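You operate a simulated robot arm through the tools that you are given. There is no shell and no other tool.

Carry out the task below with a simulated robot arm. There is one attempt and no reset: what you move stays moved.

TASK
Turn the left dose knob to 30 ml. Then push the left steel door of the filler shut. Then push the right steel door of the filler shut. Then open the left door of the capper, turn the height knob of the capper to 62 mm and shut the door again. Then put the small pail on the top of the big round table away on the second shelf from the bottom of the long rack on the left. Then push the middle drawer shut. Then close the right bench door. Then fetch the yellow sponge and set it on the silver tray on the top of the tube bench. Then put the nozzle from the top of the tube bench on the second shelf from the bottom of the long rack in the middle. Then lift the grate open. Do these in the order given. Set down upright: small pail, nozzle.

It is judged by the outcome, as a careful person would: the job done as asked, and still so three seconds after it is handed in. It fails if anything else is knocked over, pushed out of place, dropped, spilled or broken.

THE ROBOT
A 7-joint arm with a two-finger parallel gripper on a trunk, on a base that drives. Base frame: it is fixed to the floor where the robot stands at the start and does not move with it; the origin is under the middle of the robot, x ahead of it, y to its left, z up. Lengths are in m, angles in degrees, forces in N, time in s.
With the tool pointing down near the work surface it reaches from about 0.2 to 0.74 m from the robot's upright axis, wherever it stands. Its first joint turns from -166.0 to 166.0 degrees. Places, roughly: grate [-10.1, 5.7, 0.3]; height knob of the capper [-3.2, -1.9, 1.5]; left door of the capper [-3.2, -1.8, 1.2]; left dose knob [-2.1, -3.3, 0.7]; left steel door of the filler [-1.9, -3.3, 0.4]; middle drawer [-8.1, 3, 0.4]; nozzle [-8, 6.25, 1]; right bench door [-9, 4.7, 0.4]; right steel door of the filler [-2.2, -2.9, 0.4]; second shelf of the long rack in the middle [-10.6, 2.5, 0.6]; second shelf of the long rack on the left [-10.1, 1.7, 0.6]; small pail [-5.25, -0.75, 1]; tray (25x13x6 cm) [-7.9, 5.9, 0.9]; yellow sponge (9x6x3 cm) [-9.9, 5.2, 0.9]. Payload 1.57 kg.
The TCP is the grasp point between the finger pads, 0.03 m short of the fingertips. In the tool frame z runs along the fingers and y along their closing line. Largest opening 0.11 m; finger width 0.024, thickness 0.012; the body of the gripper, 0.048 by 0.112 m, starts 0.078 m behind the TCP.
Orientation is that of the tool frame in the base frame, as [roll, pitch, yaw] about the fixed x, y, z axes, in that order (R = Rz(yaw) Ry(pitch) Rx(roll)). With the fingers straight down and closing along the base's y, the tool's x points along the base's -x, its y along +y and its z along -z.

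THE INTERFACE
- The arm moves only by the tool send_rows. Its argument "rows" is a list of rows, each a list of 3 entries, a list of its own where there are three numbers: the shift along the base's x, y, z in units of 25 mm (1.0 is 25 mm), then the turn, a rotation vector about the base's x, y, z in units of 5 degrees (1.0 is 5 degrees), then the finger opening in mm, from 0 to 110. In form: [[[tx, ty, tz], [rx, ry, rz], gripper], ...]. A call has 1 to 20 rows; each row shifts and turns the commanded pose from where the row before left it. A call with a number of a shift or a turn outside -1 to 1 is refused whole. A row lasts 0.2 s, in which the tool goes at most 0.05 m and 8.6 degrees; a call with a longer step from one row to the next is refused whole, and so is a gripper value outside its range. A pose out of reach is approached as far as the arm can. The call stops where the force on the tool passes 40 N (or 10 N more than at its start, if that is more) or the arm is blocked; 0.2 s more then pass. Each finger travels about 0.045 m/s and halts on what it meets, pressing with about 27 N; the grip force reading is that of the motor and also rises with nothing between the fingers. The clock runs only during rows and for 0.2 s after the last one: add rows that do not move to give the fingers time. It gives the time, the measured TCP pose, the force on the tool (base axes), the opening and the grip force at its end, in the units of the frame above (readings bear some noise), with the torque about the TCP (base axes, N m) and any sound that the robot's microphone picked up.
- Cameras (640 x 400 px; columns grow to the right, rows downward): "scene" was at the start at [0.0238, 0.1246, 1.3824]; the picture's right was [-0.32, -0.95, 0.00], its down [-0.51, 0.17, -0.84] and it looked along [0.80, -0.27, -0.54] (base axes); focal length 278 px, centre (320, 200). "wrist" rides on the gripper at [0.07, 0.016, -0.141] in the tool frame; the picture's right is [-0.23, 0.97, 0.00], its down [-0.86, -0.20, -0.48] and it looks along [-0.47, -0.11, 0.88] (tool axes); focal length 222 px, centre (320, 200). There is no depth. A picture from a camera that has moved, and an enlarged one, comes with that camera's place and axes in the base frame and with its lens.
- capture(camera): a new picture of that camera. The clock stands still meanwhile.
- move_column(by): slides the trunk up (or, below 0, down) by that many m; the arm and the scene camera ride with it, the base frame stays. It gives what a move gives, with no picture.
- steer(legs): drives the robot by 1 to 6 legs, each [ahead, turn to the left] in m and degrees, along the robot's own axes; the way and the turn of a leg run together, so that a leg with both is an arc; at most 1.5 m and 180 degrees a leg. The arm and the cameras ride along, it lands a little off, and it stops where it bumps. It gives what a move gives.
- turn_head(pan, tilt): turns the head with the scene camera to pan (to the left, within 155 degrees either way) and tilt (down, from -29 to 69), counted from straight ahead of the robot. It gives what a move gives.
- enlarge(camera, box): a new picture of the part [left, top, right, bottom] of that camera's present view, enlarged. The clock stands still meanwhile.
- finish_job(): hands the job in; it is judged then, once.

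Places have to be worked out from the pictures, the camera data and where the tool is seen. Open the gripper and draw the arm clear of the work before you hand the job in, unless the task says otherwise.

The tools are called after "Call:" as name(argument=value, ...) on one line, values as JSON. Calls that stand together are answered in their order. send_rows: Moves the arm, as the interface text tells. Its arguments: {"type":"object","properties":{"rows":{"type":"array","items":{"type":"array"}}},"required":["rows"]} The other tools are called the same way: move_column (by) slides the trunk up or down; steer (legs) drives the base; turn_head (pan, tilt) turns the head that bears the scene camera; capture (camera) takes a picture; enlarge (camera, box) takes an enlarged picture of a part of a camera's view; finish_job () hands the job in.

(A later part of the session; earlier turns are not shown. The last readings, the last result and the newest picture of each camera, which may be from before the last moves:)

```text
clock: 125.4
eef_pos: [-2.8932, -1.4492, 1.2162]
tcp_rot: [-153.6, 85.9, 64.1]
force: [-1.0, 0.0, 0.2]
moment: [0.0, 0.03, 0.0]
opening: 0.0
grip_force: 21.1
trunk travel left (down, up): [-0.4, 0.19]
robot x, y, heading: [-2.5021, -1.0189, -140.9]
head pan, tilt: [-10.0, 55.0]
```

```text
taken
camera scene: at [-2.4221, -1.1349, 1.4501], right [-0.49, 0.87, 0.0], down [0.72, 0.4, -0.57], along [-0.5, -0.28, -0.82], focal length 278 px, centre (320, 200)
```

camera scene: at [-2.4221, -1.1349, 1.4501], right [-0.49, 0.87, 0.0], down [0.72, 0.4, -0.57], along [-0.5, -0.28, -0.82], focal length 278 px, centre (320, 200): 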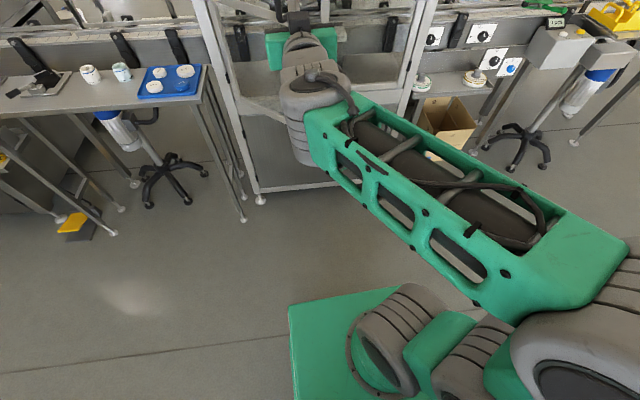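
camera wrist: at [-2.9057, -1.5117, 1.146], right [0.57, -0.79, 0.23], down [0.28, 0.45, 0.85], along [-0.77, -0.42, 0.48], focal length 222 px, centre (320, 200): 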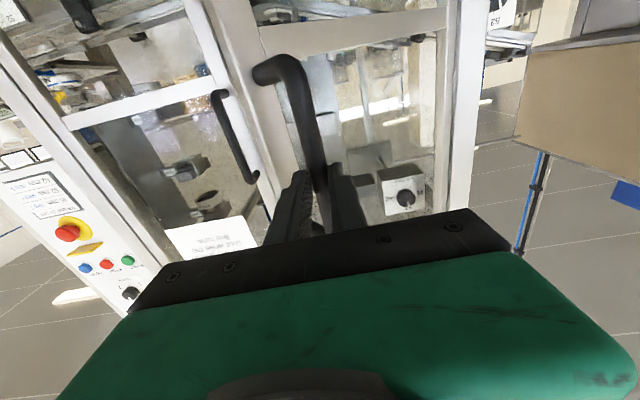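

The arm moves freely again. I continue to the right of the door's free edge and level the tool's pitch.

Call:
send_rows(rows=[[[-0.913, 0.128, 0], [-0.07, 0.1, 0], 0], [[-0.913, 0.128, 0], [-0.07, 0.1, 0], 0], [[-0.913, 0.128, 0], [-0.07, 0.1, 0], 0], [[-0.913, 0.128, 0], [-0.07, 0.1, 0], 0], [[-0.913, 0.128, 0], [-0.07, 0.1, 0], 0], [[-0.913, 0.128, 0], [-0.07, 0.1, 0], 0]])

Call:
turn_head(pan=0, tilt=30)

Call:
capture(camera="scene")

Call:
capture(camera="wrist")

```text
clock: 126.8
eef_pos: [-3.0293, -1.4303, 1.2167]
tcp_rot: [-88.0, 88.0, 129.5]
force: [0.6, 0.1, 0.7]
moment: [-0.03, 0.0, -0.02]
opening: 0.0
grip_force: 21.2
trunk travel left (down, up): [-0.4, 0.19]
robot x, y, heading: [-2.5059, -1.0177, -140.8]
head pan, tilt: [-10.0, 55.0]
```

```text
clock: 127.7
eef_pos: [-3.0294, -1.4308, 1.2159]
tcp_rot: [-88.8, 88.0, 128.8]
force: [-0.8, -0.3, -0.8]
moment: [-0.03, -0.01, -0.03]
opening: 0.0001
grip_force: 21.8
trunk travel left (down, up): [-0.4, 0.19]
robot x, y, heading: [-2.5037, -1.0147, -140.8]
head pan, tilt: [0.0, 30.0]
```

```text
taken
camera scene: at [-2.4293, -1.1568, 1.4861], right [-0.63, 0.78, 0.0], down [0.39, 0.32, -0.87], along [-0.67, -0.55, -0.5], focal length 278 px, centre (320, 200)
```

scene: 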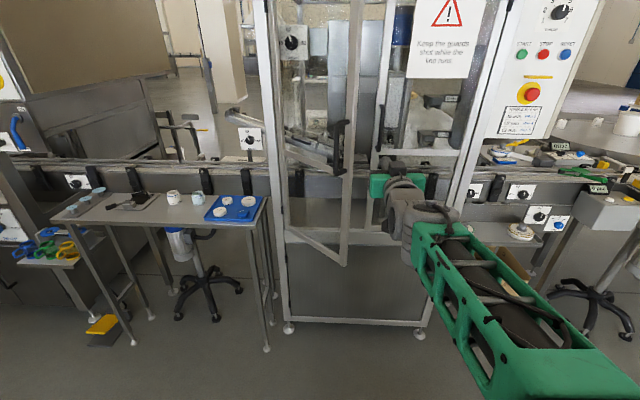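

```text
taken
camera wrist: at [-2.9076, -1.3551, 1.146], right [0.6, -0.78, 0.19], down [0.28, 0.43, 0.86], along [-0.75, -0.46, 0.47], focal length 222 px, centre (320, 200)
```

wrist: 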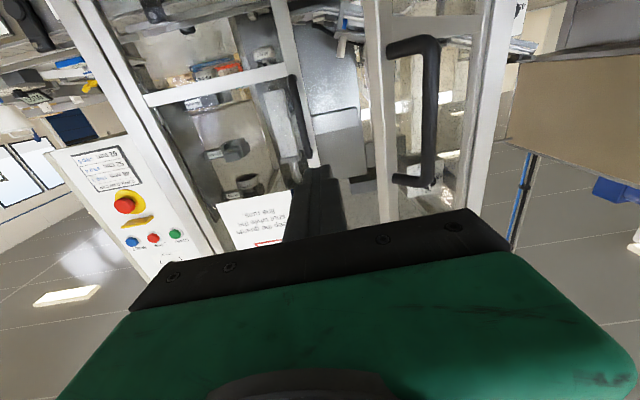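

The door's free edge is to the left of the tool with a clear gap. I move forward past the edge, then push left against the door's inner side.

Call:
send_rows(rows=[[[-0.912, -0.824, 0], [0, 0, 0], 0], [[-0.912, -0.824, 0], [0, 0, 0], 0], [[-0.912, -0.824, 0], [0, 0, 0], 0], [[-0.912, -0.824, 0], [0, 0, 0], 0], [[-0.912, -0.824, 0], [0, 0, 0], 0], [[0.92, -0.45, 0], [0, 0, 0], 0], [[0.92, -0.45, 0], [0, 0, 0], 0], [[0.92, -0.45, 0], [0, 0, 0], 0], [[0.92, -0.45, 0], [0, 0, 0], 0]])

Call:
capture(camera="scene")

```text
clock: 129.6
eef_pos: [-3.0761, -1.5631, 1.2122]
tcp_rot: [-101.0, 87.7, 115.7]
force: [0.3, -0.5, -0.8]
moment: [-0.07, 0.03, 0.04]
opening: 0.0
grip_force: 21.3
trunk travel left (down, up): [-0.4, 0.19]
robot x, y, heading: [-2.4988, -1.0188, -140.9]
head pan, tilt: [0.0, 30.0]
stopped in row 9: the force on the tool passed its limit at 45 N (the readings are from after the stop); the commanded pose is now the measured one
```

```text
taken
camera scene: at [-2.4299, -1.159, 1.486], right [-0.63, 0.78, 0.0], down [0.39, 0.32, -0.87], along [-0.67, -0.54, -0.5], focal length 278 px, centre (320, 200)
```

scene: 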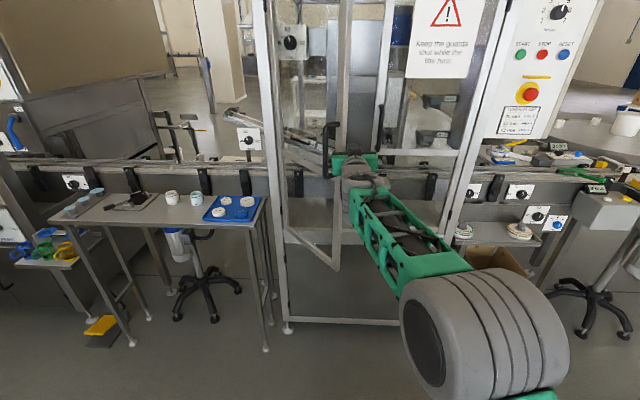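

Contact made with the door edge. I keep pushing left more gently along the arc.

Call:
send_rows(rows=[[[0.4, -0.15, 0], [0, 0, 0], 0], [[0.5, -0.18, 0], [0, 0, 0], 0], [[0.57, -0.2, 0], [0, 0, 0], 0], [[0.57, -0.2, 0], [0, 0, 0], 0], [[0.57, -0.2, 0], [0, 0, 0], 0], [[0.57, -0.2, 0], [0, 0, 0], 0], [[0.57, -0.22, 0], [0, 0, 0], 0], [[0.57, -0.24, 0], [0, 0, 0], 0], [[0.57, -0.28, 0], [0, 0, 0], 0], [[0.57, -0.3, 0], [0, 0, 0], 0]])

Call:
capture(camera="scene")

```text
clock: 131.8
eef_pos: [-2.9399, -1.6149, 1.2113]
tcp_rot: [-99.5, 87.8, 117.1]
force: [0.0, -0.2, 0.0]
moment: [-0.02, 0.01, 0.0]
opening: 0.0
grip_force: 20.6
trunk travel left (down, up): [-0.4, 0.19]
robot x, y, heading: [-2.5035, -1.015, -141.3]
head pan, tilt: [0.0, 30.0]
```

```text
taken
camera scene: at [-2.4297, -1.1571, 1.4862], right [-0.63, 0.78, 0.0], down [0.39, 0.31, -0.87], along [-0.67, -0.54, -0.5], focal length 278 px, centre (320, 200)
```

scene: 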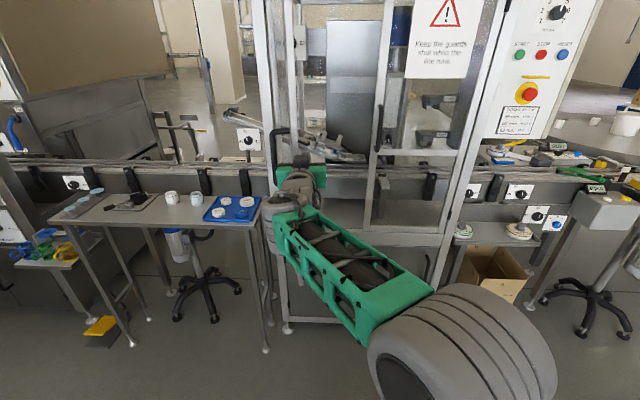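

The door is now past ~65°. I continue to about 100°.

Call:
send_rows(rows=[[[0.68, -0.41, 0], [0, 0, 0], 0], [[0.68, -0.41, 0], [0, 0, 0], 0], [[0.68, -0.41, 0], [0, 0, 0], 0], [[0.68, -0.41, 0], [0, 0, 0], 0], [[0.56, -0.57, 0], [0, 0, 0], 0], [[0.56, -0.57, 0], [0, 0, 0], 0], [[0.56, -0.57, 0], [0, 0, 0], 0]])

Call:
capture(camera="scene")

Call:
capture(camera="wrist")

```text
clock: 133.4
eef_pos: [-2.8299, -1.6983, 1.213]
tcp_rot: [-99.2, 87.9, 117.6]
force: [0.2, -0.5, 0.5]
moment: [0.01, -0.01, -0.04]
opening: 0.0003
grip_force: 21.3
trunk travel left (down, up): [-0.4, 0.19]
robot x, y, heading: [-2.5001, -1.0161, -141.2]
head pan, tilt: [0.0, 30.0]
```

```text
taken
camera scene: at [-2.4297, -1.1572, 1.4862], right [-0.63, 0.78, 0.0], down [0.39, 0.31, -0.87], along [-0.67, -0.54, -0.5], focal length 278 px, centre (320, 200)
```

scene: 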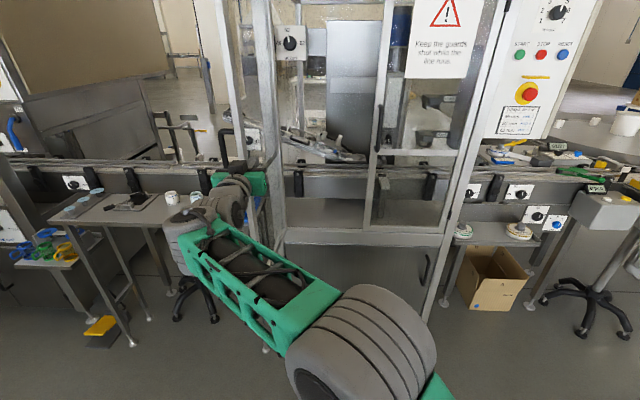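

```text
taken
camera wrist: at [-2.7063, -1.6251, 1.1443], right [0.58, -0.79, 0.19], down [0.28, 0.42, 0.86], along [-0.76, -0.45, 0.46], focal length 222 px, centre (320, 200)
```

wrist: 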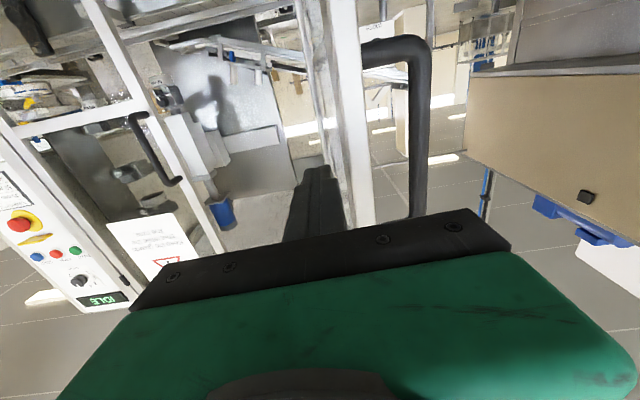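

The door is at about 95° open. I push it a little further (to ~105°), short of the neighbouring bench, then back off to the right.

Call:
send_rows(rows=[[[0.5, -0.68, 0], [0, 0, 0], 0], [[0.5, -0.68, 0], [0, 0, 0], 0], [[0.3, -0.55, 0], [0, 0, 0], 0], [[0, 0, 0], [0, 0, 0], 0]])

Call:
capture(camera="scene")

```text
clock: 134.4
eef_pos: [-2.7993, -1.7458, 1.2142]
tcp_rot: [-98.9, 87.8, 117.8]
force: [-0.6, 0.0, -0.2]
moment: [-0.01, 0.01, 0.03]
opening: 0.0
grip_force: 21.3
trunk travel left (down, up): [-0.4, 0.19]
robot x, y, heading: [-2.5011, -1.0174, -141.0]
head pan, tilt: [0.0, 30.0]
```

```text
taken
camera scene: at [-2.4297, -1.1572, 1.4862], right [-0.63, 0.78, 0.0], down [0.39, 0.31, -0.87], along [-0.67, -0.54, -0.5], focal length 278 px, centre (320, 200)
```

scene: 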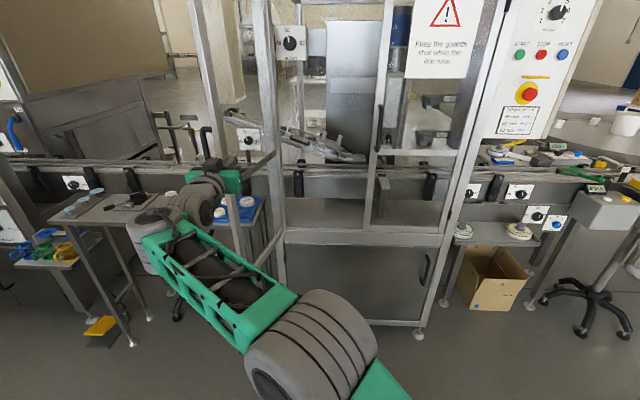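

The door is about 105° open with the knob exposed. I move the tool away from the door, raise the trunk, and roll the tool 90° so the camera side is to the right and the fingers close vertically.

Call:
send_rows(rows=[[[-0.3, 0.8, 0], [0, 0, 0], 0], [[-0.3, 0.8, 0], [0, 0, 0], 0], [[-0.3, 0.8, 0], [0, 0, 0], 0]])

Call:
move_column(by=0.19)

Call:
send_rows(rows=[[[-0.079, 0.273, 0.162], [0.8, 0.6, 0], 20], [[-0.079, 0.273, 0.162], [0.8, 0.6, 0], 40], [[-0.079, 0.273, 0.162], [0.8, 0.6, 0], 60], [[-0.079, 0.273, 0.162], [0.8, 0.6, 0], 80], [[-0.079, 0.273, 0.162], [0.8, 0.6, 0], 80], [[-0.079, 0.273, 0.162], [0.8, 0.6, 0], 80], [[-0.079, 0.273, 0.162], [0.8, 0.6, 0], 80], [[-0.079, 0.273, 0.162], [0.8, 0.6, 0], 80], [[-0.079, 0.273, 0.162], [0.8, 0.6, 0], 80], [[-0.079, 0.273, 0.162], [0.8, 0.6, 0], 80], [[-0.079, 0.273, 0.162], [0.8, 0.6, 0], 80], [[-0.079, 0.273, 0.162], [0.8, 0.6, 0], 80], [[-0.079, 0.273, 0.162], [0.8, 0.6, 0], 80], [[-0.079, 0.273, 0.162], [0.8, 0.6, 0], 80], [[-0.079, 0.273, 0.162], [0.8, 0.6, 0], 80], [[-0.079, 0.273, 0.162], [0.8, 0.6, 0], 80], [[-0.079, 0.273, 0.162], [0.8, 0.6, 0], 80], [[-0.079, 0.273, 0.162], [0.8, 0.6, 0], 80]])

Call:
turn_head(pan=10, tilt=20)

Call:
capture(camera="scene")

Call:
capture(camera="wrist")

```text
clock: 135.2
eef_pos: [-2.8205, -1.6872, 1.2142]
tcp_rot: [-98.9, 87.7, 117.8]
force: [-0.2, 0.0, -0.6]
moment: [0.01, 0.0, 0.0]
opening: 0.0
grip_force: 21.2
trunk travel left (down, up): [-0.4, 0.19]
robot x, y, heading: [-2.504, -1.019, -141.1]
head pan, tilt: [0.0, 30.0]
```

```text
clock: 137.3
eef_pos: [-2.8216, -1.6863, 1.4034]
tcp_rot: [-98.9, 87.8, 117.6]
force: [0.0, -0.6, 0.8]
moment: [0.01, -0.03, 0.03]
opening: 0.0001
grip_force: 21.2
trunk travel left (down, up): [-0.59, 0.0]
robot x, y, heading: [-2.5019, -1.0146, -141.1]
head pan, tilt: [0.0, 30.0]
```

```text
clock: 141.1
eef_pos: [-2.854, -1.5641, 1.477]
tcp_rot: [-89.9, -2.2, 126.6]
force: [0.2, -0.6, -0.4]
moment: [-0.02, -0.02, -0.03]
opening: 0.08
grip_force: 0.1
trunk travel left (down, up): [-0.59, 0.0]
robot x, y, heading: [-2.5025, -1.0157, -141.2]
head pan, tilt: [0.0, 30.0]
```

```text
clock: 141.8
eef_pos: [-2.8562, -1.5639, 1.476]
tcp_rot: [-89.9, -2.1, 126.5]
force: [0.1, 0.2, 0.2]
moment: [0.0, 0.02, 0.01]
opening: 0.0799
grip_force: 0.0
trunk travel left (down, up): [-0.59, 0.0]
robot x, y, heading: [-2.5007, -1.0167, -141.1]
head pan, tilt: [10.0, 20.0]
```

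```text
taken
camera scene: at [-2.4207, -1.1704, 1.6922], right [-0.75, 0.66, 0.0], down [0.23, 0.26, -0.94], along [-0.62, -0.71, -0.34], focal length 278 px, centre (320, 200)
```

scene: 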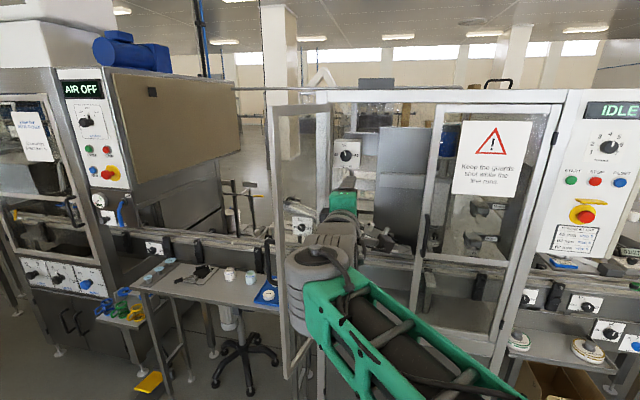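

```text
taken
camera wrist: at [-2.782, -1.4241, 1.4621], right [0.11, -0.16, -0.98], down [0.9, -0.41, 0.17], along [-0.43, -0.9, 0.09], focal length 222 px, centre (320, 200)
```

wrist: 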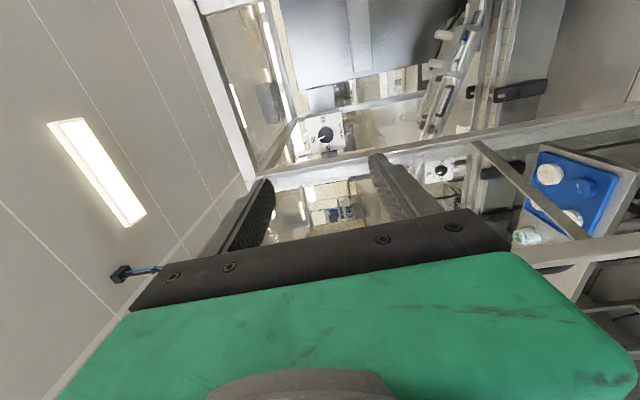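

The knob is visible in the wrist view near z≈1.474. I drive the base 30 cm forward to bring the tool into the doorway, staying clear of the open door.

Call:
steer(legs=[[0.3, 0]])

Call:
capture(camera="scene")

Call:
capture(camera="wrist")

```text
clock: 143.8
eef_pos: [-3.0808, -1.7527, 1.4756]
tcp_rot: [-89.7, -2.1, 126.9]
force: [1.1, 0.2, -0.6]
moment: [0.01, 0.02, 0.01]
opening: 0.0799
grip_force: 0.1
trunk travel left (down, up): [-0.59, 0.0]
robot x, y, heading: [-2.7276, -1.2004, -140.8]
head pan, tilt: [10.0, 20.0]
```

```text
taken
camera scene: at [-2.6489, -1.3561, 1.6922], right [-0.76, 0.65, 0.0], down [0.22, 0.26, -0.94], along [-0.61, -0.71, -0.34], focal length 278 px, centre (320, 200)
```

scene: 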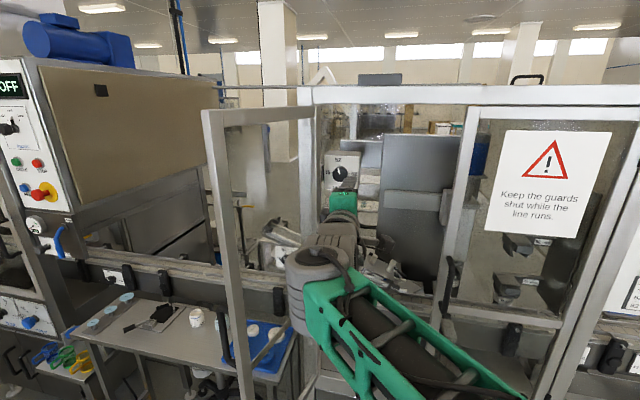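

```text
taken
camera wrist: at [-3.0085, -1.6121, 1.4619], right [0.11, -0.15, -0.98], down [0.9, -0.4, 0.17], along [-0.42, -0.9, 0.09], focal length 222 px, centre (320, 200)
```

wrist: 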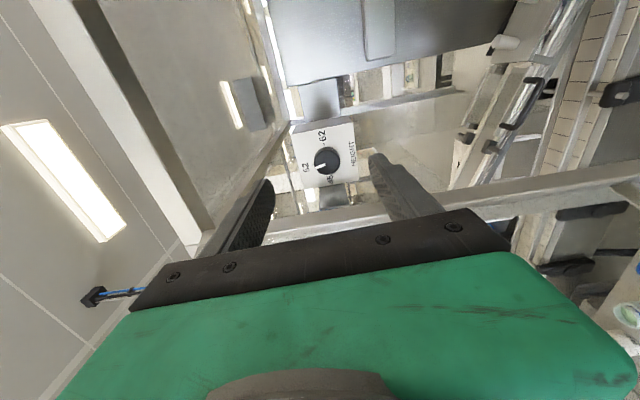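

Triangulating from the two wrist views puts the knob at about [-3.221,-1.918,1.472]. I move left 4.8 cm and forward 12 cm to just in front of it.

Call:
send_rows(rows=[[[-0.448, -0.736, -0.02], [0, 0, 0.07], 80], [[-0.448, -0.736, -0.02], [0, 0, 0.07], 80], [[-0.448, -0.736, -0.02], [0, 0, 0.07], 80], [[-0.448, -0.736, -0.02], [0, 0, 0.07], 80], [[-0.448, -0.736, -0.02], [0, 0, 0.07], 80], [[-0.448, -0.736, -0.02], [0, 0, 0.07], 80]])

Call:
capture(camera="wrist")

Call:
enlarge(camera="scene", box=[280, 120, 440, 260])

```text
clock: 145.2
eef_pos: [-3.1479, -1.8652, 1.4717]
tcp_rot: [-89.8, -2.2, 129.1]
force: [0.0, 0.0, 0.1]
moment: [0.01, 0.0, -0.01]
opening: 0.0799
grip_force: 0.2
trunk travel left (down, up): [-0.59, 0.0]
robot x, y, heading: [-2.7308, -1.2028, -141.0]
head pan, tilt: [10.0, 20.0]
```

```text
taken
camera wrist: at [-3.081, -1.7214, 1.4581], right [0.12, -0.15, -0.98], down [0.91, -0.37, 0.17], along [-0.39, -0.92, 0.09], focal length 222 px, centre (320, 200)
```

wrist: 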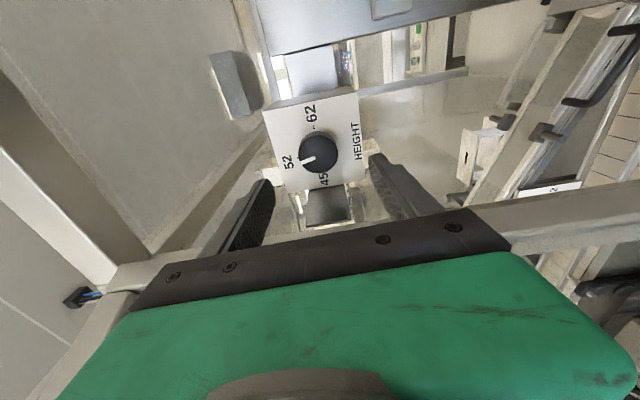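

```text
2.86 times, centred on (360, 190) of scene
camera zoom: at [-2.6486, -1.3562, 1.6922], right [-0.76, 0.65, 0.0], down [0.22, 0.26, -0.94], along [-0.61, -0.71, -0.34], focal length 793 px, centre (206, 229)
```

zoom: 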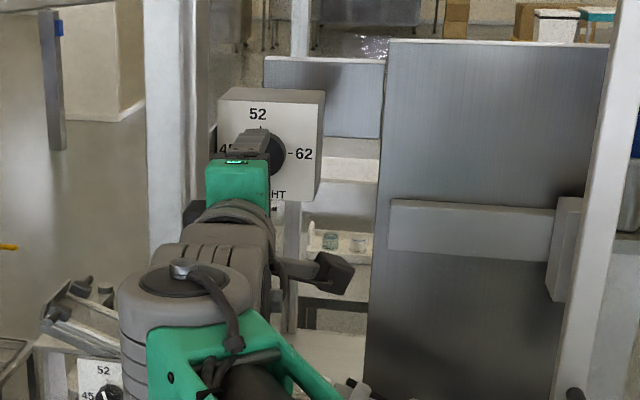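

The knob is 3–4 mm right/up of the tool axis, about 9 cm ahead. I correct and advance 8 cm so the fingers straddle it.

Call:
send_rows(rows=[[[-0.647, -0.472, 0.03], [0, 0, 0], 80], [[-0.647, -0.472, 0.03], [0, 0, 0], 80], [[-0.647, -0.472, 0.03], [0, 0, 0], 80], [[-0.647, -0.472, 0.03], [0, 0, 0], 80], [[0, 0, 0], [0, 0, 0], 80]])

Call:
capture(camera="wrist")

Call:
enlarge(camera="scene", box=[300, 130, 400, 220])

```text
clock: 146.4
eef_pos: [-3.2115, -1.9093, 1.4764]
tcp_rot: [-89.7, -2.1, 129.0]
force: [0.2, 0.2, 0.3]
moment: [-0.02, 0.0, -0.01]
opening: 0.0799
grip_force: 0.0
trunk travel left (down, up): [-0.59, 0.0]
robot x, y, heading: [-2.7306, -1.2007, -140.6]
head pan, tilt: [10.0, 20.0]
```

```text
taken
camera wrist: at [-3.145, -1.7662, 1.4627], right [0.12, -0.15, -0.98], down [0.92, -0.37, 0.17], along [-0.39, -0.92, 0.09], focal length 222 px, centre (320, 200)
```

wrist: 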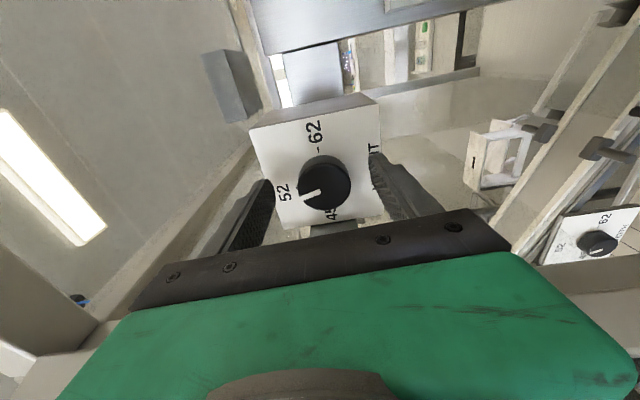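

```text
4.44 times, centred on (350, 175) of scene
camera zoom: at [-2.6482, -1.3553, 1.6923], right [-0.76, 0.65, 0.0], down [0.22, 0.26, -0.94], along [-0.61, -0.71, -0.34], focal length 1234 px, centre (187, 311)
```

zoom: 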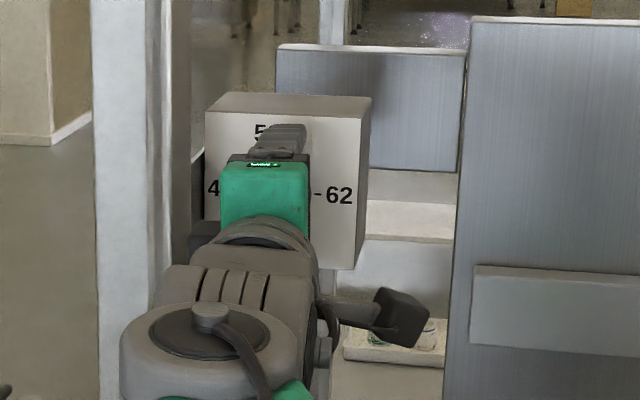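

The knob's front is ~1 cm past the TCP between the fingers. I close on it.

Call:
send_rows(rows=[[[-0.12, -0.1, -0.08], [0, 0, 0], 80], [[0, 0, 0], [0, 0, 0], 50], [[0, 0, 0], [0, 0, 0], 25], [[0, 0, 0], [0, 0, 0], 25], [[0, 0, 0], [0, 0, 0], 25], [[0, 0, 0], [0, 0, 0], 25]])

Call:
capture(camera="wrist")

```text
clock: 147.8
eef_pos: [-3.2135, -1.9129, 1.4743]
tcp_rot: [-89.6, -2.1, 129.0]
force: [-4.2, -6.3, 9.7]
moment: [-0.18, 0.07, 0.06]
opening: 0.0451
grip_force: 40.3
trunk travel left (down, up): [-0.59, 0.0]
robot x, y, heading: [-2.7312, -1.2034, -140.8]
head pan, tilt: [10.0, 20.0]
```

```text
taken
camera wrist: at [-3.1476, -1.769, 1.4609], right [0.12, -0.15, -0.98], down [0.92, -0.37, 0.17], along [-0.39, -0.92, 0.1], focal length 222 px, centre (320, 200)
```

wrist: 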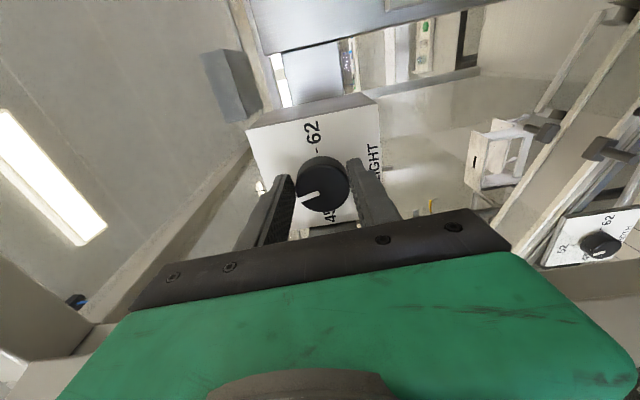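

Gripped at 45 mm. By the scale (45 at -90°, 62 at +90°, 52 at -16°) I need about 106° clockwise. I rotate the first 40° and check.

Call:
send_rows(rows=[[[0, 0, 0], [-0.777, -0.629, 0], 25], [[0, 0, 0], [-0.777, -0.629, 0], 25], [[0, 0, 0], [-0.777, -0.629, 0], 25], [[0, 0, 0], [-0.777, -0.629, 0], 25], [[0, 0, 0], [-0.777, -0.629, 0], 25], [[0, 0, 0], [-0.777, -0.629, 0], 25], [[0, 0, 0], [-0.777, -0.629, 0], 25], [[0, 0, 0], [-0.777, -0.629, 0], 25]])

Call:
capture(camera="wrist")

Call:
capture(camera="scene")

```text
clock: 149.6
eef_pos: [-3.2129, -1.9127, 1.4696]
tcp_rot: [-90.3, 37.6, 128.9]
force: [12.6, 19.9, -27.3]
moment: [0.91, 3.21, 5.05]
opening: 0.045
grip_force: 44.9
trunk travel left (down, up): [-0.59, 0.0]
robot x, y, heading: [-2.732, -1.2048, -140.8]
head pan, tilt: [10.0, 20.0]
```

```text
taken
camera wrist: at [-3.1309, -1.7898, 1.4148], right [0.49, -0.6, -0.63], down [0.72, -0.13, 0.68], along [-0.49, -0.79, 0.37], focal length 222 px, centre (320, 200)
```

wrist: 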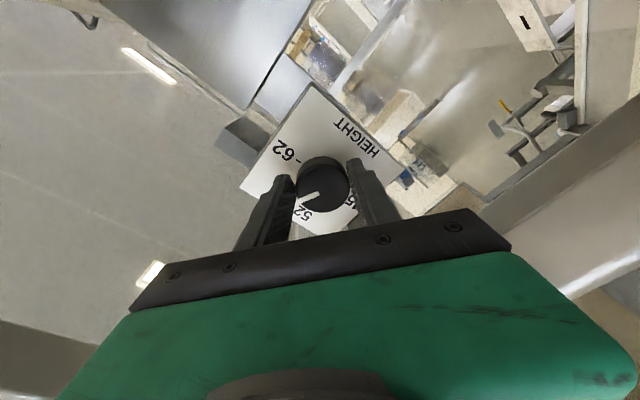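

```text
taken
camera scene: at [-2.647, -1.3546, 1.6919], right [-0.76, 0.65, 0.0], down [0.22, 0.26, -0.94], along [-0.61, -0.71, -0.34], focal length 278 px, centre (320, 200)
```

scene: 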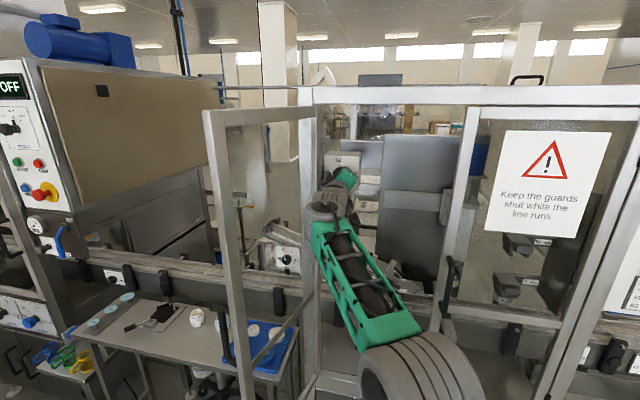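

The knob turned with the gripper (~40°), but the forces have risen (36 N, several N·m). I zoom in to see whether anything is touching.

Call:
enlarge(camera="scene", box=[280, 130, 420, 260])

Call:
enlarge(camera="wrist", box=[230, 80, 430, 240])

```text
3.08 times, centred on (350, 195) of scene
camera zoom: at [-2.647, -1.3546, 1.6919], right [-0.76, 0.65, 0.0], down [0.22, 0.26, -0.94], along [-0.61, -0.71, -0.34], focal length 854 px, centre (228, 215)
```

zoom: 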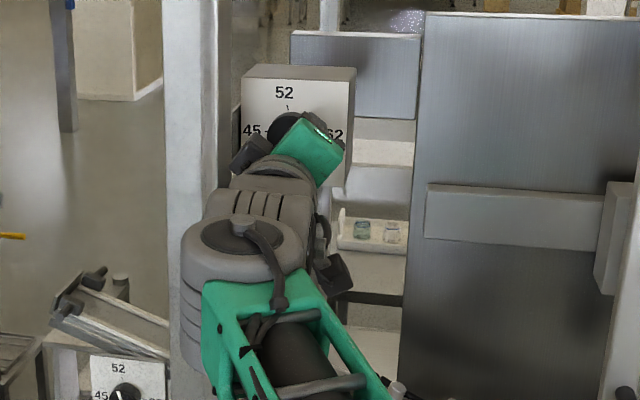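

```text
2.50 times, centred on (330, 160) of wrist
camera zoom: at [-3.1309, -1.7898, 1.4148], right [0.49, -0.6, -0.63], down [0.72, -0.13, 0.68], along [-0.49, -0.79, 0.37], focal length 555 px, centre (295, 300)
```

zoom: 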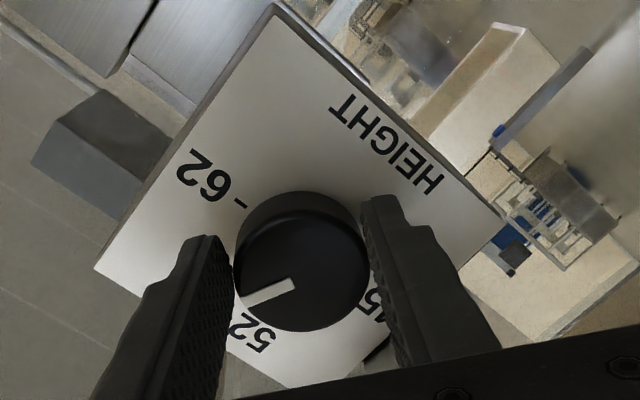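

The pointer did move ~36° toward 62. The tool is being pushed down a few mm by a slight axis offset, so I ease the commanded pose down 4 mm and rotate 30° more.

Call:
send_rows(rows=[[[0.04, 0.08, -0.16], [0, 0, 0], 25], [[0, 0, 0], [0, 0, 0], 25]])

Call:
send_rows(rows=[[[0, 0, -0.02], [-0.777, -0.629, 0], 25], [[0, 0, -0.02], [-0.777, -0.629, 0], 25], [[0, 0, -0.02], [-0.777, -0.629, 0], 25], [[0, 0, -0.02], [-0.777, -0.629, 0], 25]])

Call:
capture(camera="wrist")

```text
clock: 150.2
eef_pos: [-3.2137, -1.9137, 1.4694]
tcp_rot: [-89.9, 38.0, 129.2]
force: [-2.1, -5.7, -6.3]
moment: [2.22, -2.17, 5.2]
opening: 0.0452
grip_force: 45.4
trunk travel left (down, up): [-0.59, 0.0]
robot x, y, heading: [-2.7318, -1.2001, -140.9]
head pan, tilt: [10.0, 20.0]
```

```text
clock: 150.9
eef_pos: [-3.2164, -1.9082, 1.4602]
tcp_rot: [-91.3, 49.0, 127.6]
force: [1.4, 6.5, -4.5]
moment: [0.07, 0.86, 0.94]
opening: 0.0414
grip_force: 44.9
trunk travel left (down, up): [-0.59, 0.0]
robot x, y, heading: [-2.7285, -1.1989, -140.8]
head pan, tilt: [10.0, 20.0]
stopped in row 3: the force on the tool passed its limit at 49 N (the readings are from after the stop); the commanded pose is now the measured one
```

```text
taken
camera wrist: at [-3.1248, -1.7946, 1.3987], right [0.56, -0.69, -0.47], down [0.62, -0.03, 0.78], along [-0.55, -0.73, 0.41], focal length 222 px, centre (320, 200)
```

wrist: 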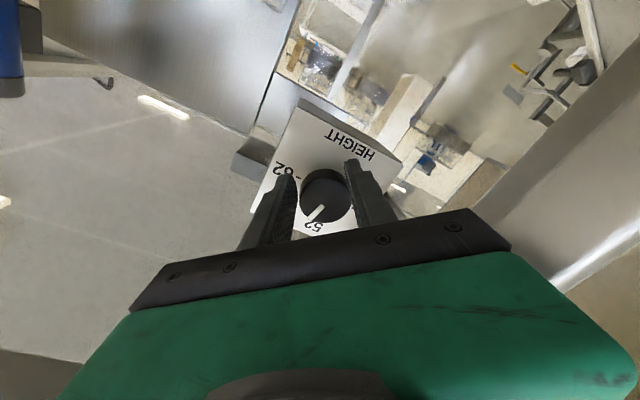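

The grip slipped off-centre. I open the fingers, back off 6 cm and check the dial and surroundings.

Call:
send_rows(rows=[[[0, 0, 0], [0, 0, 0], 60], [[0, 0, 0], [0, 0, 0], 80], [[0, 0, 0], [0, 0, 0], 80], [[0.62, 0.5, 0], [0, 0, 0], 80], [[0.62, 0.5, 0], [0, 0, 0], 80], [[0.62, 0.5, 0], [0, 0, 0], 80], [[0, 0, 0], [0, 0, 0], 80]])

Call:
enlarge(camera="wrist", box=[200, 60, 440, 240])

Call:
capture(camera="scene")

Call:
enlarge(camera="scene", box=[290, 130, 410, 260])

```text
clock: 152.5
eef_pos: [-3.1696, -1.8725, 1.4583]
tcp_rot: [-91.2, 49.1, 127.7]
force: [0.1, 0.6, -0.6]
moment: [-0.02, 0.0, 0.0]
opening: 0.0799
grip_force: 0.0
trunk travel left (down, up): [-0.59, 0.0]
robot x, y, heading: [-2.7322, -1.2018, -140.7]
head pan, tilt: [10.0, 20.0]
```

```text
2.22 times, centred on (320, 150) of wrist
camera zoom: at [-3.078, -1.7582, 1.398], right [0.56, -0.69, -0.47], down [0.62, -0.03, 0.78], along [-0.55, -0.73, 0.41], focal length 494 px, centre (320, 311)
```

zoom: 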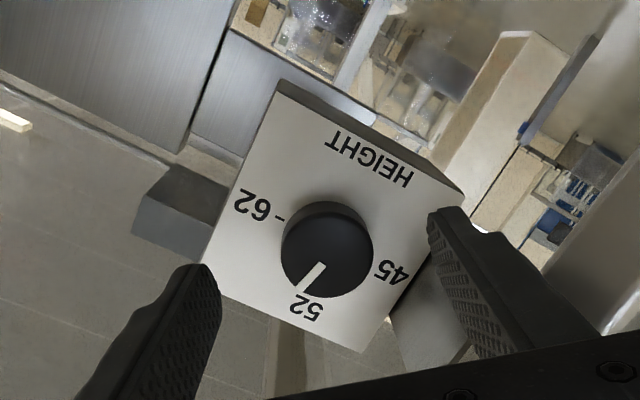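

```text
taken
camera scene: at [-2.6482, -1.3555, 1.6922], right [-0.76, 0.65, 0.0], down [0.22, 0.26, -0.94], along [-0.61, -0.71, -0.34], focal length 278 px, centre (320, 200)
```

scene: 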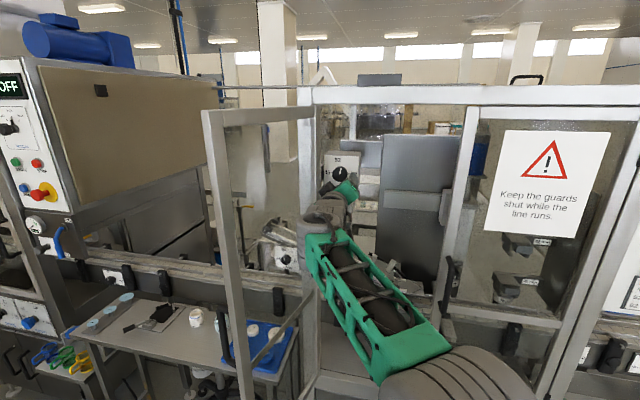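

```text
3.08 times, centred on (350, 195) of scene
camera zoom: at [-2.6482, -1.3555, 1.6922], right [-0.76, 0.65, 0.0], down [0.22, 0.26, -0.94], along [-0.61, -0.71, -0.34], focal length 854 px, centre (228, 215)
```

zoom: 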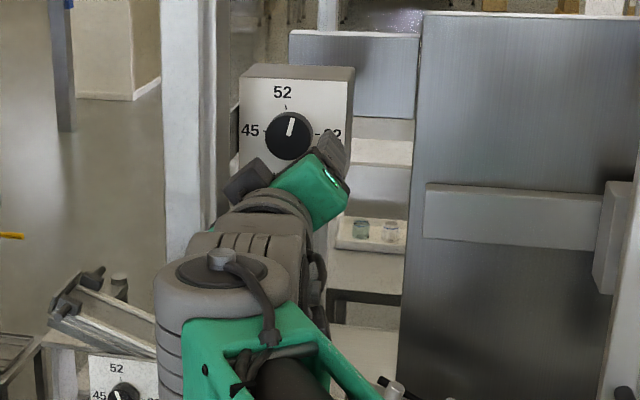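

Triangulating both views precisely, the knob front is at [-3.2288,-1.938,1.478] — I'd gripped 1 cm too far right and shallow, so it slipped; the pointer now reads ~55. I roll back to -115° and line up properly.

Call:
send_rows(rows=[[[-0.054, -0.091, 0.053], [0.777, 0.629, 0], 80], [[-0.054, -0.091, 0.053], [0.777, 0.629, 0], 80], [[-0.054, -0.091, 0.053], [0.777, 0.629, 0], 80], [[-0.054, -0.091, 0.053], [0.777, 0.629, 0], 80], [[-0.054, -0.091, 0.053], [0.777, 0.629, 0], 80], [[-0.054, -0.091, 0.053], [0.777, 0.629, 0], 80], [[-0.054, -0.091, 0.053], [0.777, 0.629, 0], 80], [[-0.054, -0.091, 0.053], [0.777, 0.629, 0], 80], [[-0.054, -0.091, 0.053], [0.777, 0.629, 0], 80], [[-0.054, -0.091, 0.053], [0.777, 0.629, 0], 80], [[-0.054, -0.091, 0.053], [0.777, 0.629, 0], 80], [[-0.054, -0.091, 0.053], [0.777, 0.629, 0], 80], [[-0.054, -0.091, 0.053], [0.777, 0.629, 0], 80], [[-0.054, -0.091, 0.053], [0.777, 0.629, 0], 80], [[-0.054, -0.091, 0.053], [0.777, 0.629, 0], 80]])

Call:
capture(camera="wrist")

Call:
enlarge(camera="scene", box=[290, 130, 410, 260])

```text
clock: 155.7
eef_pos: [-3.1898, -1.9065, 1.4804]
tcp_rot: [-89.8, -26.1, 128.1]
force: [-0.2, 0.3, 0.2]
moment: [0.0, 0.01, 0.0]
opening: 0.0799
grip_force: 0.1
trunk travel left (down, up): [-0.59, 0.0]
robot x, y, heading: [-2.7291, -1.203, -140.7]
head pan, tilt: [10.0, 20.0]
```

```text
taken
camera wrist: at [-3.1206, -1.765, 1.4962], right [-0.14, 0.17, -0.97], down [0.9, -0.38, -0.2], along [-0.4, -0.91, -0.1], focal length 222 px, centre (320, 200)
```

wrist: 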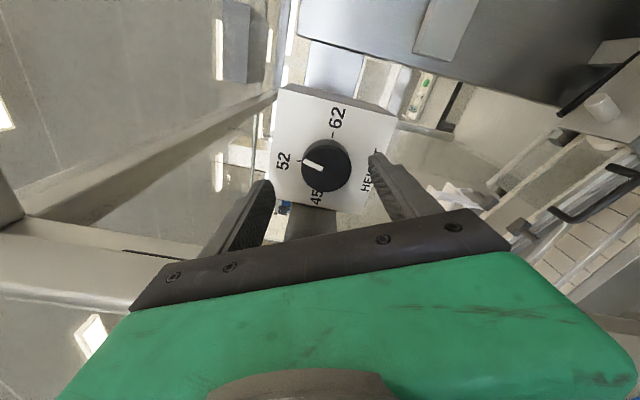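

```text
3.08 times, centred on (350, 195) of scene
camera zoom: at [-2.6482, -1.3553, 1.6923], right [-0.76, 0.65, 0.0], down [0.22, 0.26, -0.94], along [-0.61, -0.71, -0.34], focal length 854 px, centre (228, 215)
```

zoom: 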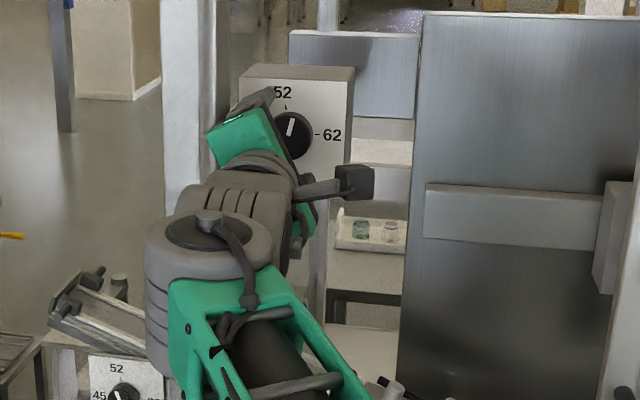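

Aligned within a few mm (knob ~4 mm lower, 1.5 mm right). I correct, move in 3.8 cm, and close.

Call:
send_rows(rows=[[[-0.615, -0.45, -0.08], [0, 0, 0], 80], [[-0.615, -0.45, -0.08], [0, 0, 0], 80], [[0, 0, 0], [0, 0, 0], 80]])

Call:
enlarge(camera="wrist", box=[200, 60, 440, 240])

Call:
send_rows(rows=[[[0, 0, 0], [0, 0, 0], 50], [[0, 0, 0], [0, 0, 0], 25], [[0, 0, 0], [0, 0, 0], 25], [[0, 0, 0], [0, 0, 0], 25], [[0, 0, 0], [0, 0, 0], 25]])

Call:
enlarge(camera="wrist", box=[200, 60, 440, 240])

```text
clock: 156.5
eef_pos: [-3.2255, -1.9224, 1.4791]
tcp_rot: [-89.5, -25.7, 127.7]
force: [-7.4, 19.1, 3.9]
moment: [0.2, -0.41, 1.89]
opening: 0.08
grip_force: 0.1
trunk travel left (down, up): [-0.59, 0.0]
robot x, y, heading: [-2.7342, -1.2011, -141.0]
head pan, tilt: [10.0, 20.0]
```

```text
2.22 times, centred on (320, 150) of wrist
camera zoom: at [-3.1537, -1.7812, 1.4941], right [-0.14, 0.17, -0.98], down [0.9, -0.38, -0.19], along [-0.41, -0.91, -0.1], focal length 494 px, centre (320, 311)
```

zoom: 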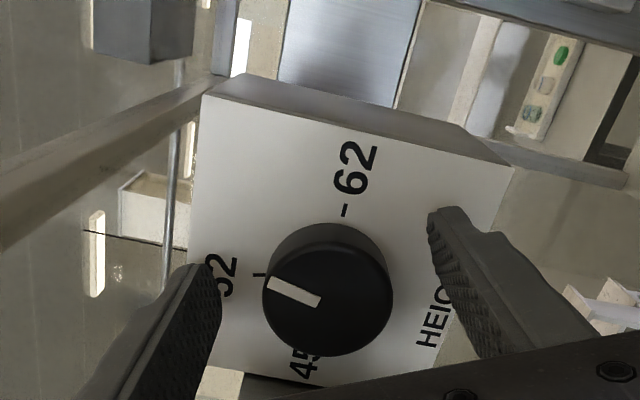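

```text
clock: 157.7
eef_pos: [-3.2241, -1.9227, 1.4792]
tcp_rot: [-89.6, -25.7, 127.8]
force: [-18.0, 15.5, 13.5]
moment: [0.23, -0.18, 0.95]
opening: 0.0456
grip_force: 40.3
trunk travel left (down, up): [-0.59, 0.0]
robot x, y, heading: [-2.7314, -1.2037, -141.1]
head pan, tilt: [10.0, 20.0]
```

```text
2.22 times, centred on (320, 150) of wrist
camera zoom: at [-3.1545, -1.7815, 1.4934], right [-0.14, 0.17, -0.98], down [0.9, -0.38, -0.19], along [-0.4, -0.91, -0.1], focal length 494 px, centre (320, 311)
```

zoom: 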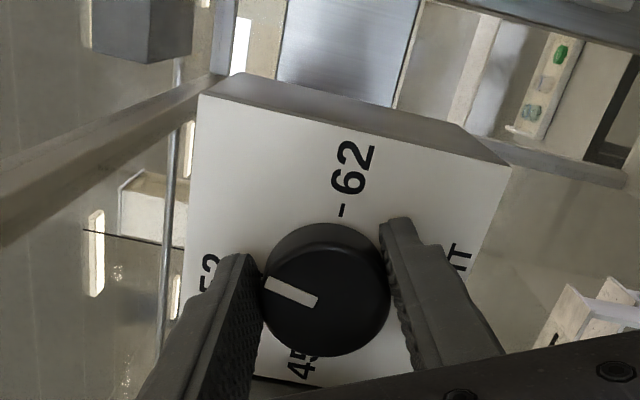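

Gripped centrally (45.6 mm), with some side contact from the gripper body near the post at this roll, which should ease as I turn toward vertical. I rotate 40° clockwise.

Call:
send_rows(rows=[[[0, 0, 0], [-0.777, -0.629, 0], 25], [[0, 0, 0], [-0.777, -0.629, 0], 25], [[0, 0, 0], [-0.777, -0.629, 0], 25], [[0, 0, 0], [-0.777, -0.629, 0], 25], [[0, 0, 0], [-0.777, -0.629, 0], 25]])

Call:
enlarge(camera="wrist", box=[200, 60, 440, 240])

```text
clock: 158.9
eef_pos: [-3.2238, -1.9228, 1.4756]
tcp_rot: [-90.3, -0.7, 127.9]
force: [-3.7, 30.6, -4.4]
moment: [-0.38, 0.62, -0.3]
opening: 0.0452
grip_force: 45.0
trunk travel left (down, up): [-0.59, 0.0]
robot x, y, heading: [-2.731, -1.2064, -141.0]
head pan, tilt: [10.0, 20.0]
```

```text
2.22 times, centred on (320, 150) of wrist
camera zoom: at [-3.1545, -1.7815, 1.4609], right [0.14, -0.17, -0.98], down [0.9, -0.38, 0.19], along [-0.41, -0.91, 0.1], focal length 494 px, centre (320, 311)
```

zoom: 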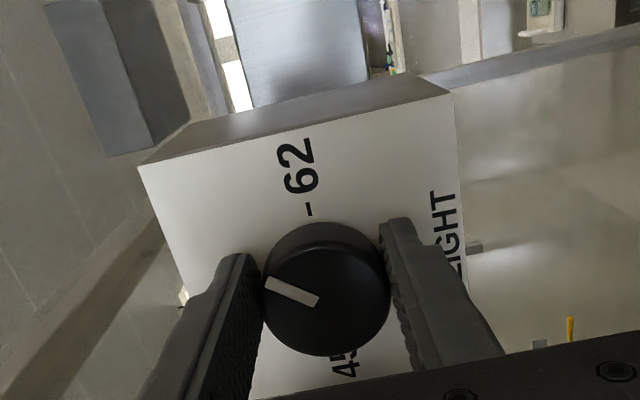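

The knob turned 25° with the gripper. I relieve the sideways load by shifting the command ~6 mm right, then turn 20° more.

Call:
send_rows(rows=[[[-0.06, 0.26, 0], [0, 0, 0], 25], [[0, 0, 0], [0, 0, 0], 25]])

Call:
send_rows(rows=[[[0, 0, 0], [-0.777, -0.629, 0], 25], [[0, 0, 0], [-0.777, -0.629, 0], 25], [[0, 0, 0], [-0.777, -0.629, 0], 25], [[0, 0, 0], [-0.777, -0.629, 0], 25]])

Call:
enlarge(camera="wrist", box=[200, 60, 440, 240])

```text
clock: 159.5
eef_pos: [-3.2246, -1.9229, 1.4754]
tcp_rot: [-90.2, -0.9, 128.3]
force: [-14.9, -2.8, 7.0]
moment: [-0.09, 0.02, -0.22]
opening: 0.0454
grip_force: 44.6
trunk travel left (down, up): [-0.59, 0.0]
robot x, y, heading: [-2.7329, -1.2001, -140.9]
head pan, tilt: [10.0, 20.0]
```

```text
clock: 160.5
eef_pos: [-3.2239, -1.9227, 1.4722]
tcp_rot: [-90.7, 19.1, 128.2]
force: [-6.2, 3.5, -5.7]
moment: [-1.03, 1.64, 0.9]
opening: 0.0454
grip_force: 44.8
trunk travel left (down, up): [-0.59, 0.0]
robot x, y, heading: [-2.7315, -1.2023, -140.9]
head pan, tilt: [10.0, 20.0]
```

```text
2.22 times, centred on (320, 150) of wrist
camera zoom: at [-3.1489, -1.7883, 1.4367], right [0.34, -0.41, -0.85], down [0.83, -0.29, 0.47], along [-0.44, -0.86, 0.24], focal length 494 px, centre (320, 311)
```

zoom: 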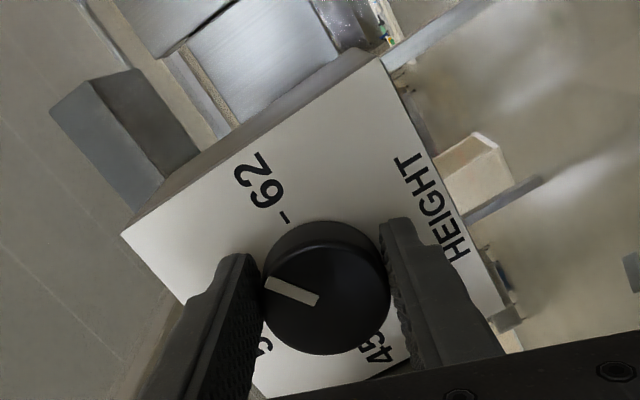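

Now ~45° turned in this bite (pointer ≈ +61°). To avoid the post I release, roll back 34° with open fingers, and re-grip.

Call:
send_rows(rows=[[[0, 0, 0], [0, 0, 0], 60], [[0, 0, 0], [0, 0, 0], 80], [[0, 0, 0], [0, 0, 0], 80], [[0, 0, 0.02], [0.777, 0.629, 0], 80], [[0, 0, 0.02], [0.777, 0.629, 0], 80], [[0, 0, 0.02], [0.777, 0.629, 0], 80], [[0, 0, 0.02], [0.777, 0.629, 0], 80], [[0, 0, 0.02], [0.777, 0.629, 0], 80], [[0, 0, 0], [0.777, 0.629, 0], 80], [[0, 0, 0], [0.62, 0.5, 0], 80], [[0, 0, 0], [0, 0, 0], 80]])

Call:
enlarge(camera="wrist", box=[200, 60, 440, 240])

```text
clock: 162.9
eef_pos: [-3.2235, -1.9231, 1.4776]
tcp_rot: [-90.0, -15.0, 128.1]
force: [0.2, 0.7, -0.5]
moment: [-0.02, 0.01, 0.0]
opening: 0.08
grip_force: 0.1
trunk travel left (down, up): [-0.59, 0.0]
robot x, y, heading: [-2.7323, -1.1995, -140.9]
head pan, tilt: [10.0, 20.0]
```

```text
2.22 times, centred on (320, 150) of wrist
camera zoom: at [-3.1553, -1.7793, 1.4807], right [-0.02, 0.03, -1.0], down [0.92, -0.39, -0.03], along [-0.4, -0.92, -0.01], focal length 494 px, centre (320, 311)
```

zoom: 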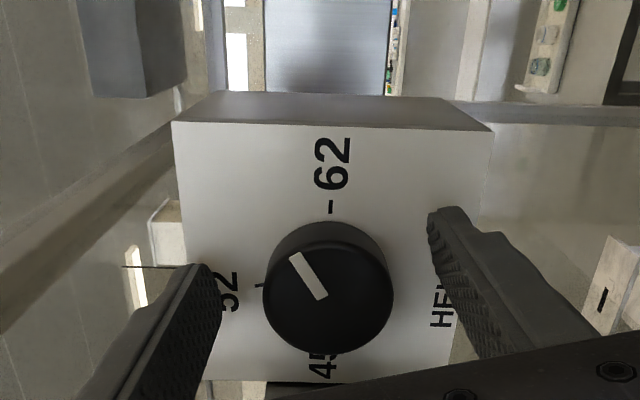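

The pointer is now at about +60°, so about 30° remain. I re-grip and turn 30°.

Call:
send_rows(rows=[[[0, 0, -0.04], [0, 0, 0], 50], [[0, 0, 0], [0, 0, 0], 25], [[0, 0, 0], [0, 0, 0], 25], [[0, 0, 0], [0, 0, 0], 25], [[0, 0, 0], [0, 0, 0], 25], [[0, 0, 0], [-0.777, -0.629, 0], 25], [[0, 0, 0], [-0.777, -0.629, 0], 25], [[0, 0, 0], [-0.777, -0.629, 0], 25], [[0, 0, 0], [-0.777, -0.629, 0], 25], [[0, 0, 0], [-0.777, -0.629, 0], 25], [[0, 0, 0], [-0.777, -0.629, 0], 25]])

Call:
enlarge(camera="wrist", box=[200, 60, 440, 240])

```text
clock: 165.3
eef_pos: [-3.2243, -1.9232, 1.4736]
tcp_rot: [-90.8, 15.1, 128.0]
force: [3.7, 12.6, -21.5]
moment: [-0.35, 0.77, -0.03]
opening: 0.0457
grip_force: 44.4
trunk travel left (down, up): [-0.59, 0.0]
robot x, y, heading: [-2.7287, -1.1998, -140.6]
head pan, tilt: [10.0, 20.0]
```

```text
2.22 times, centred on (320, 150) of wrist
camera zoom: at [-3.1504, -1.7862, 1.4417], right [0.3, -0.36, -0.88], down [0.85, -0.32, 0.42], along [-0.43, -0.88, 0.22], focal length 494 px, centre (320, 311)
```

zoom: 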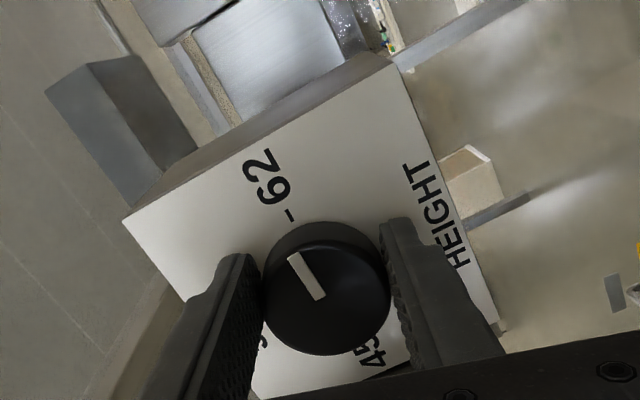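

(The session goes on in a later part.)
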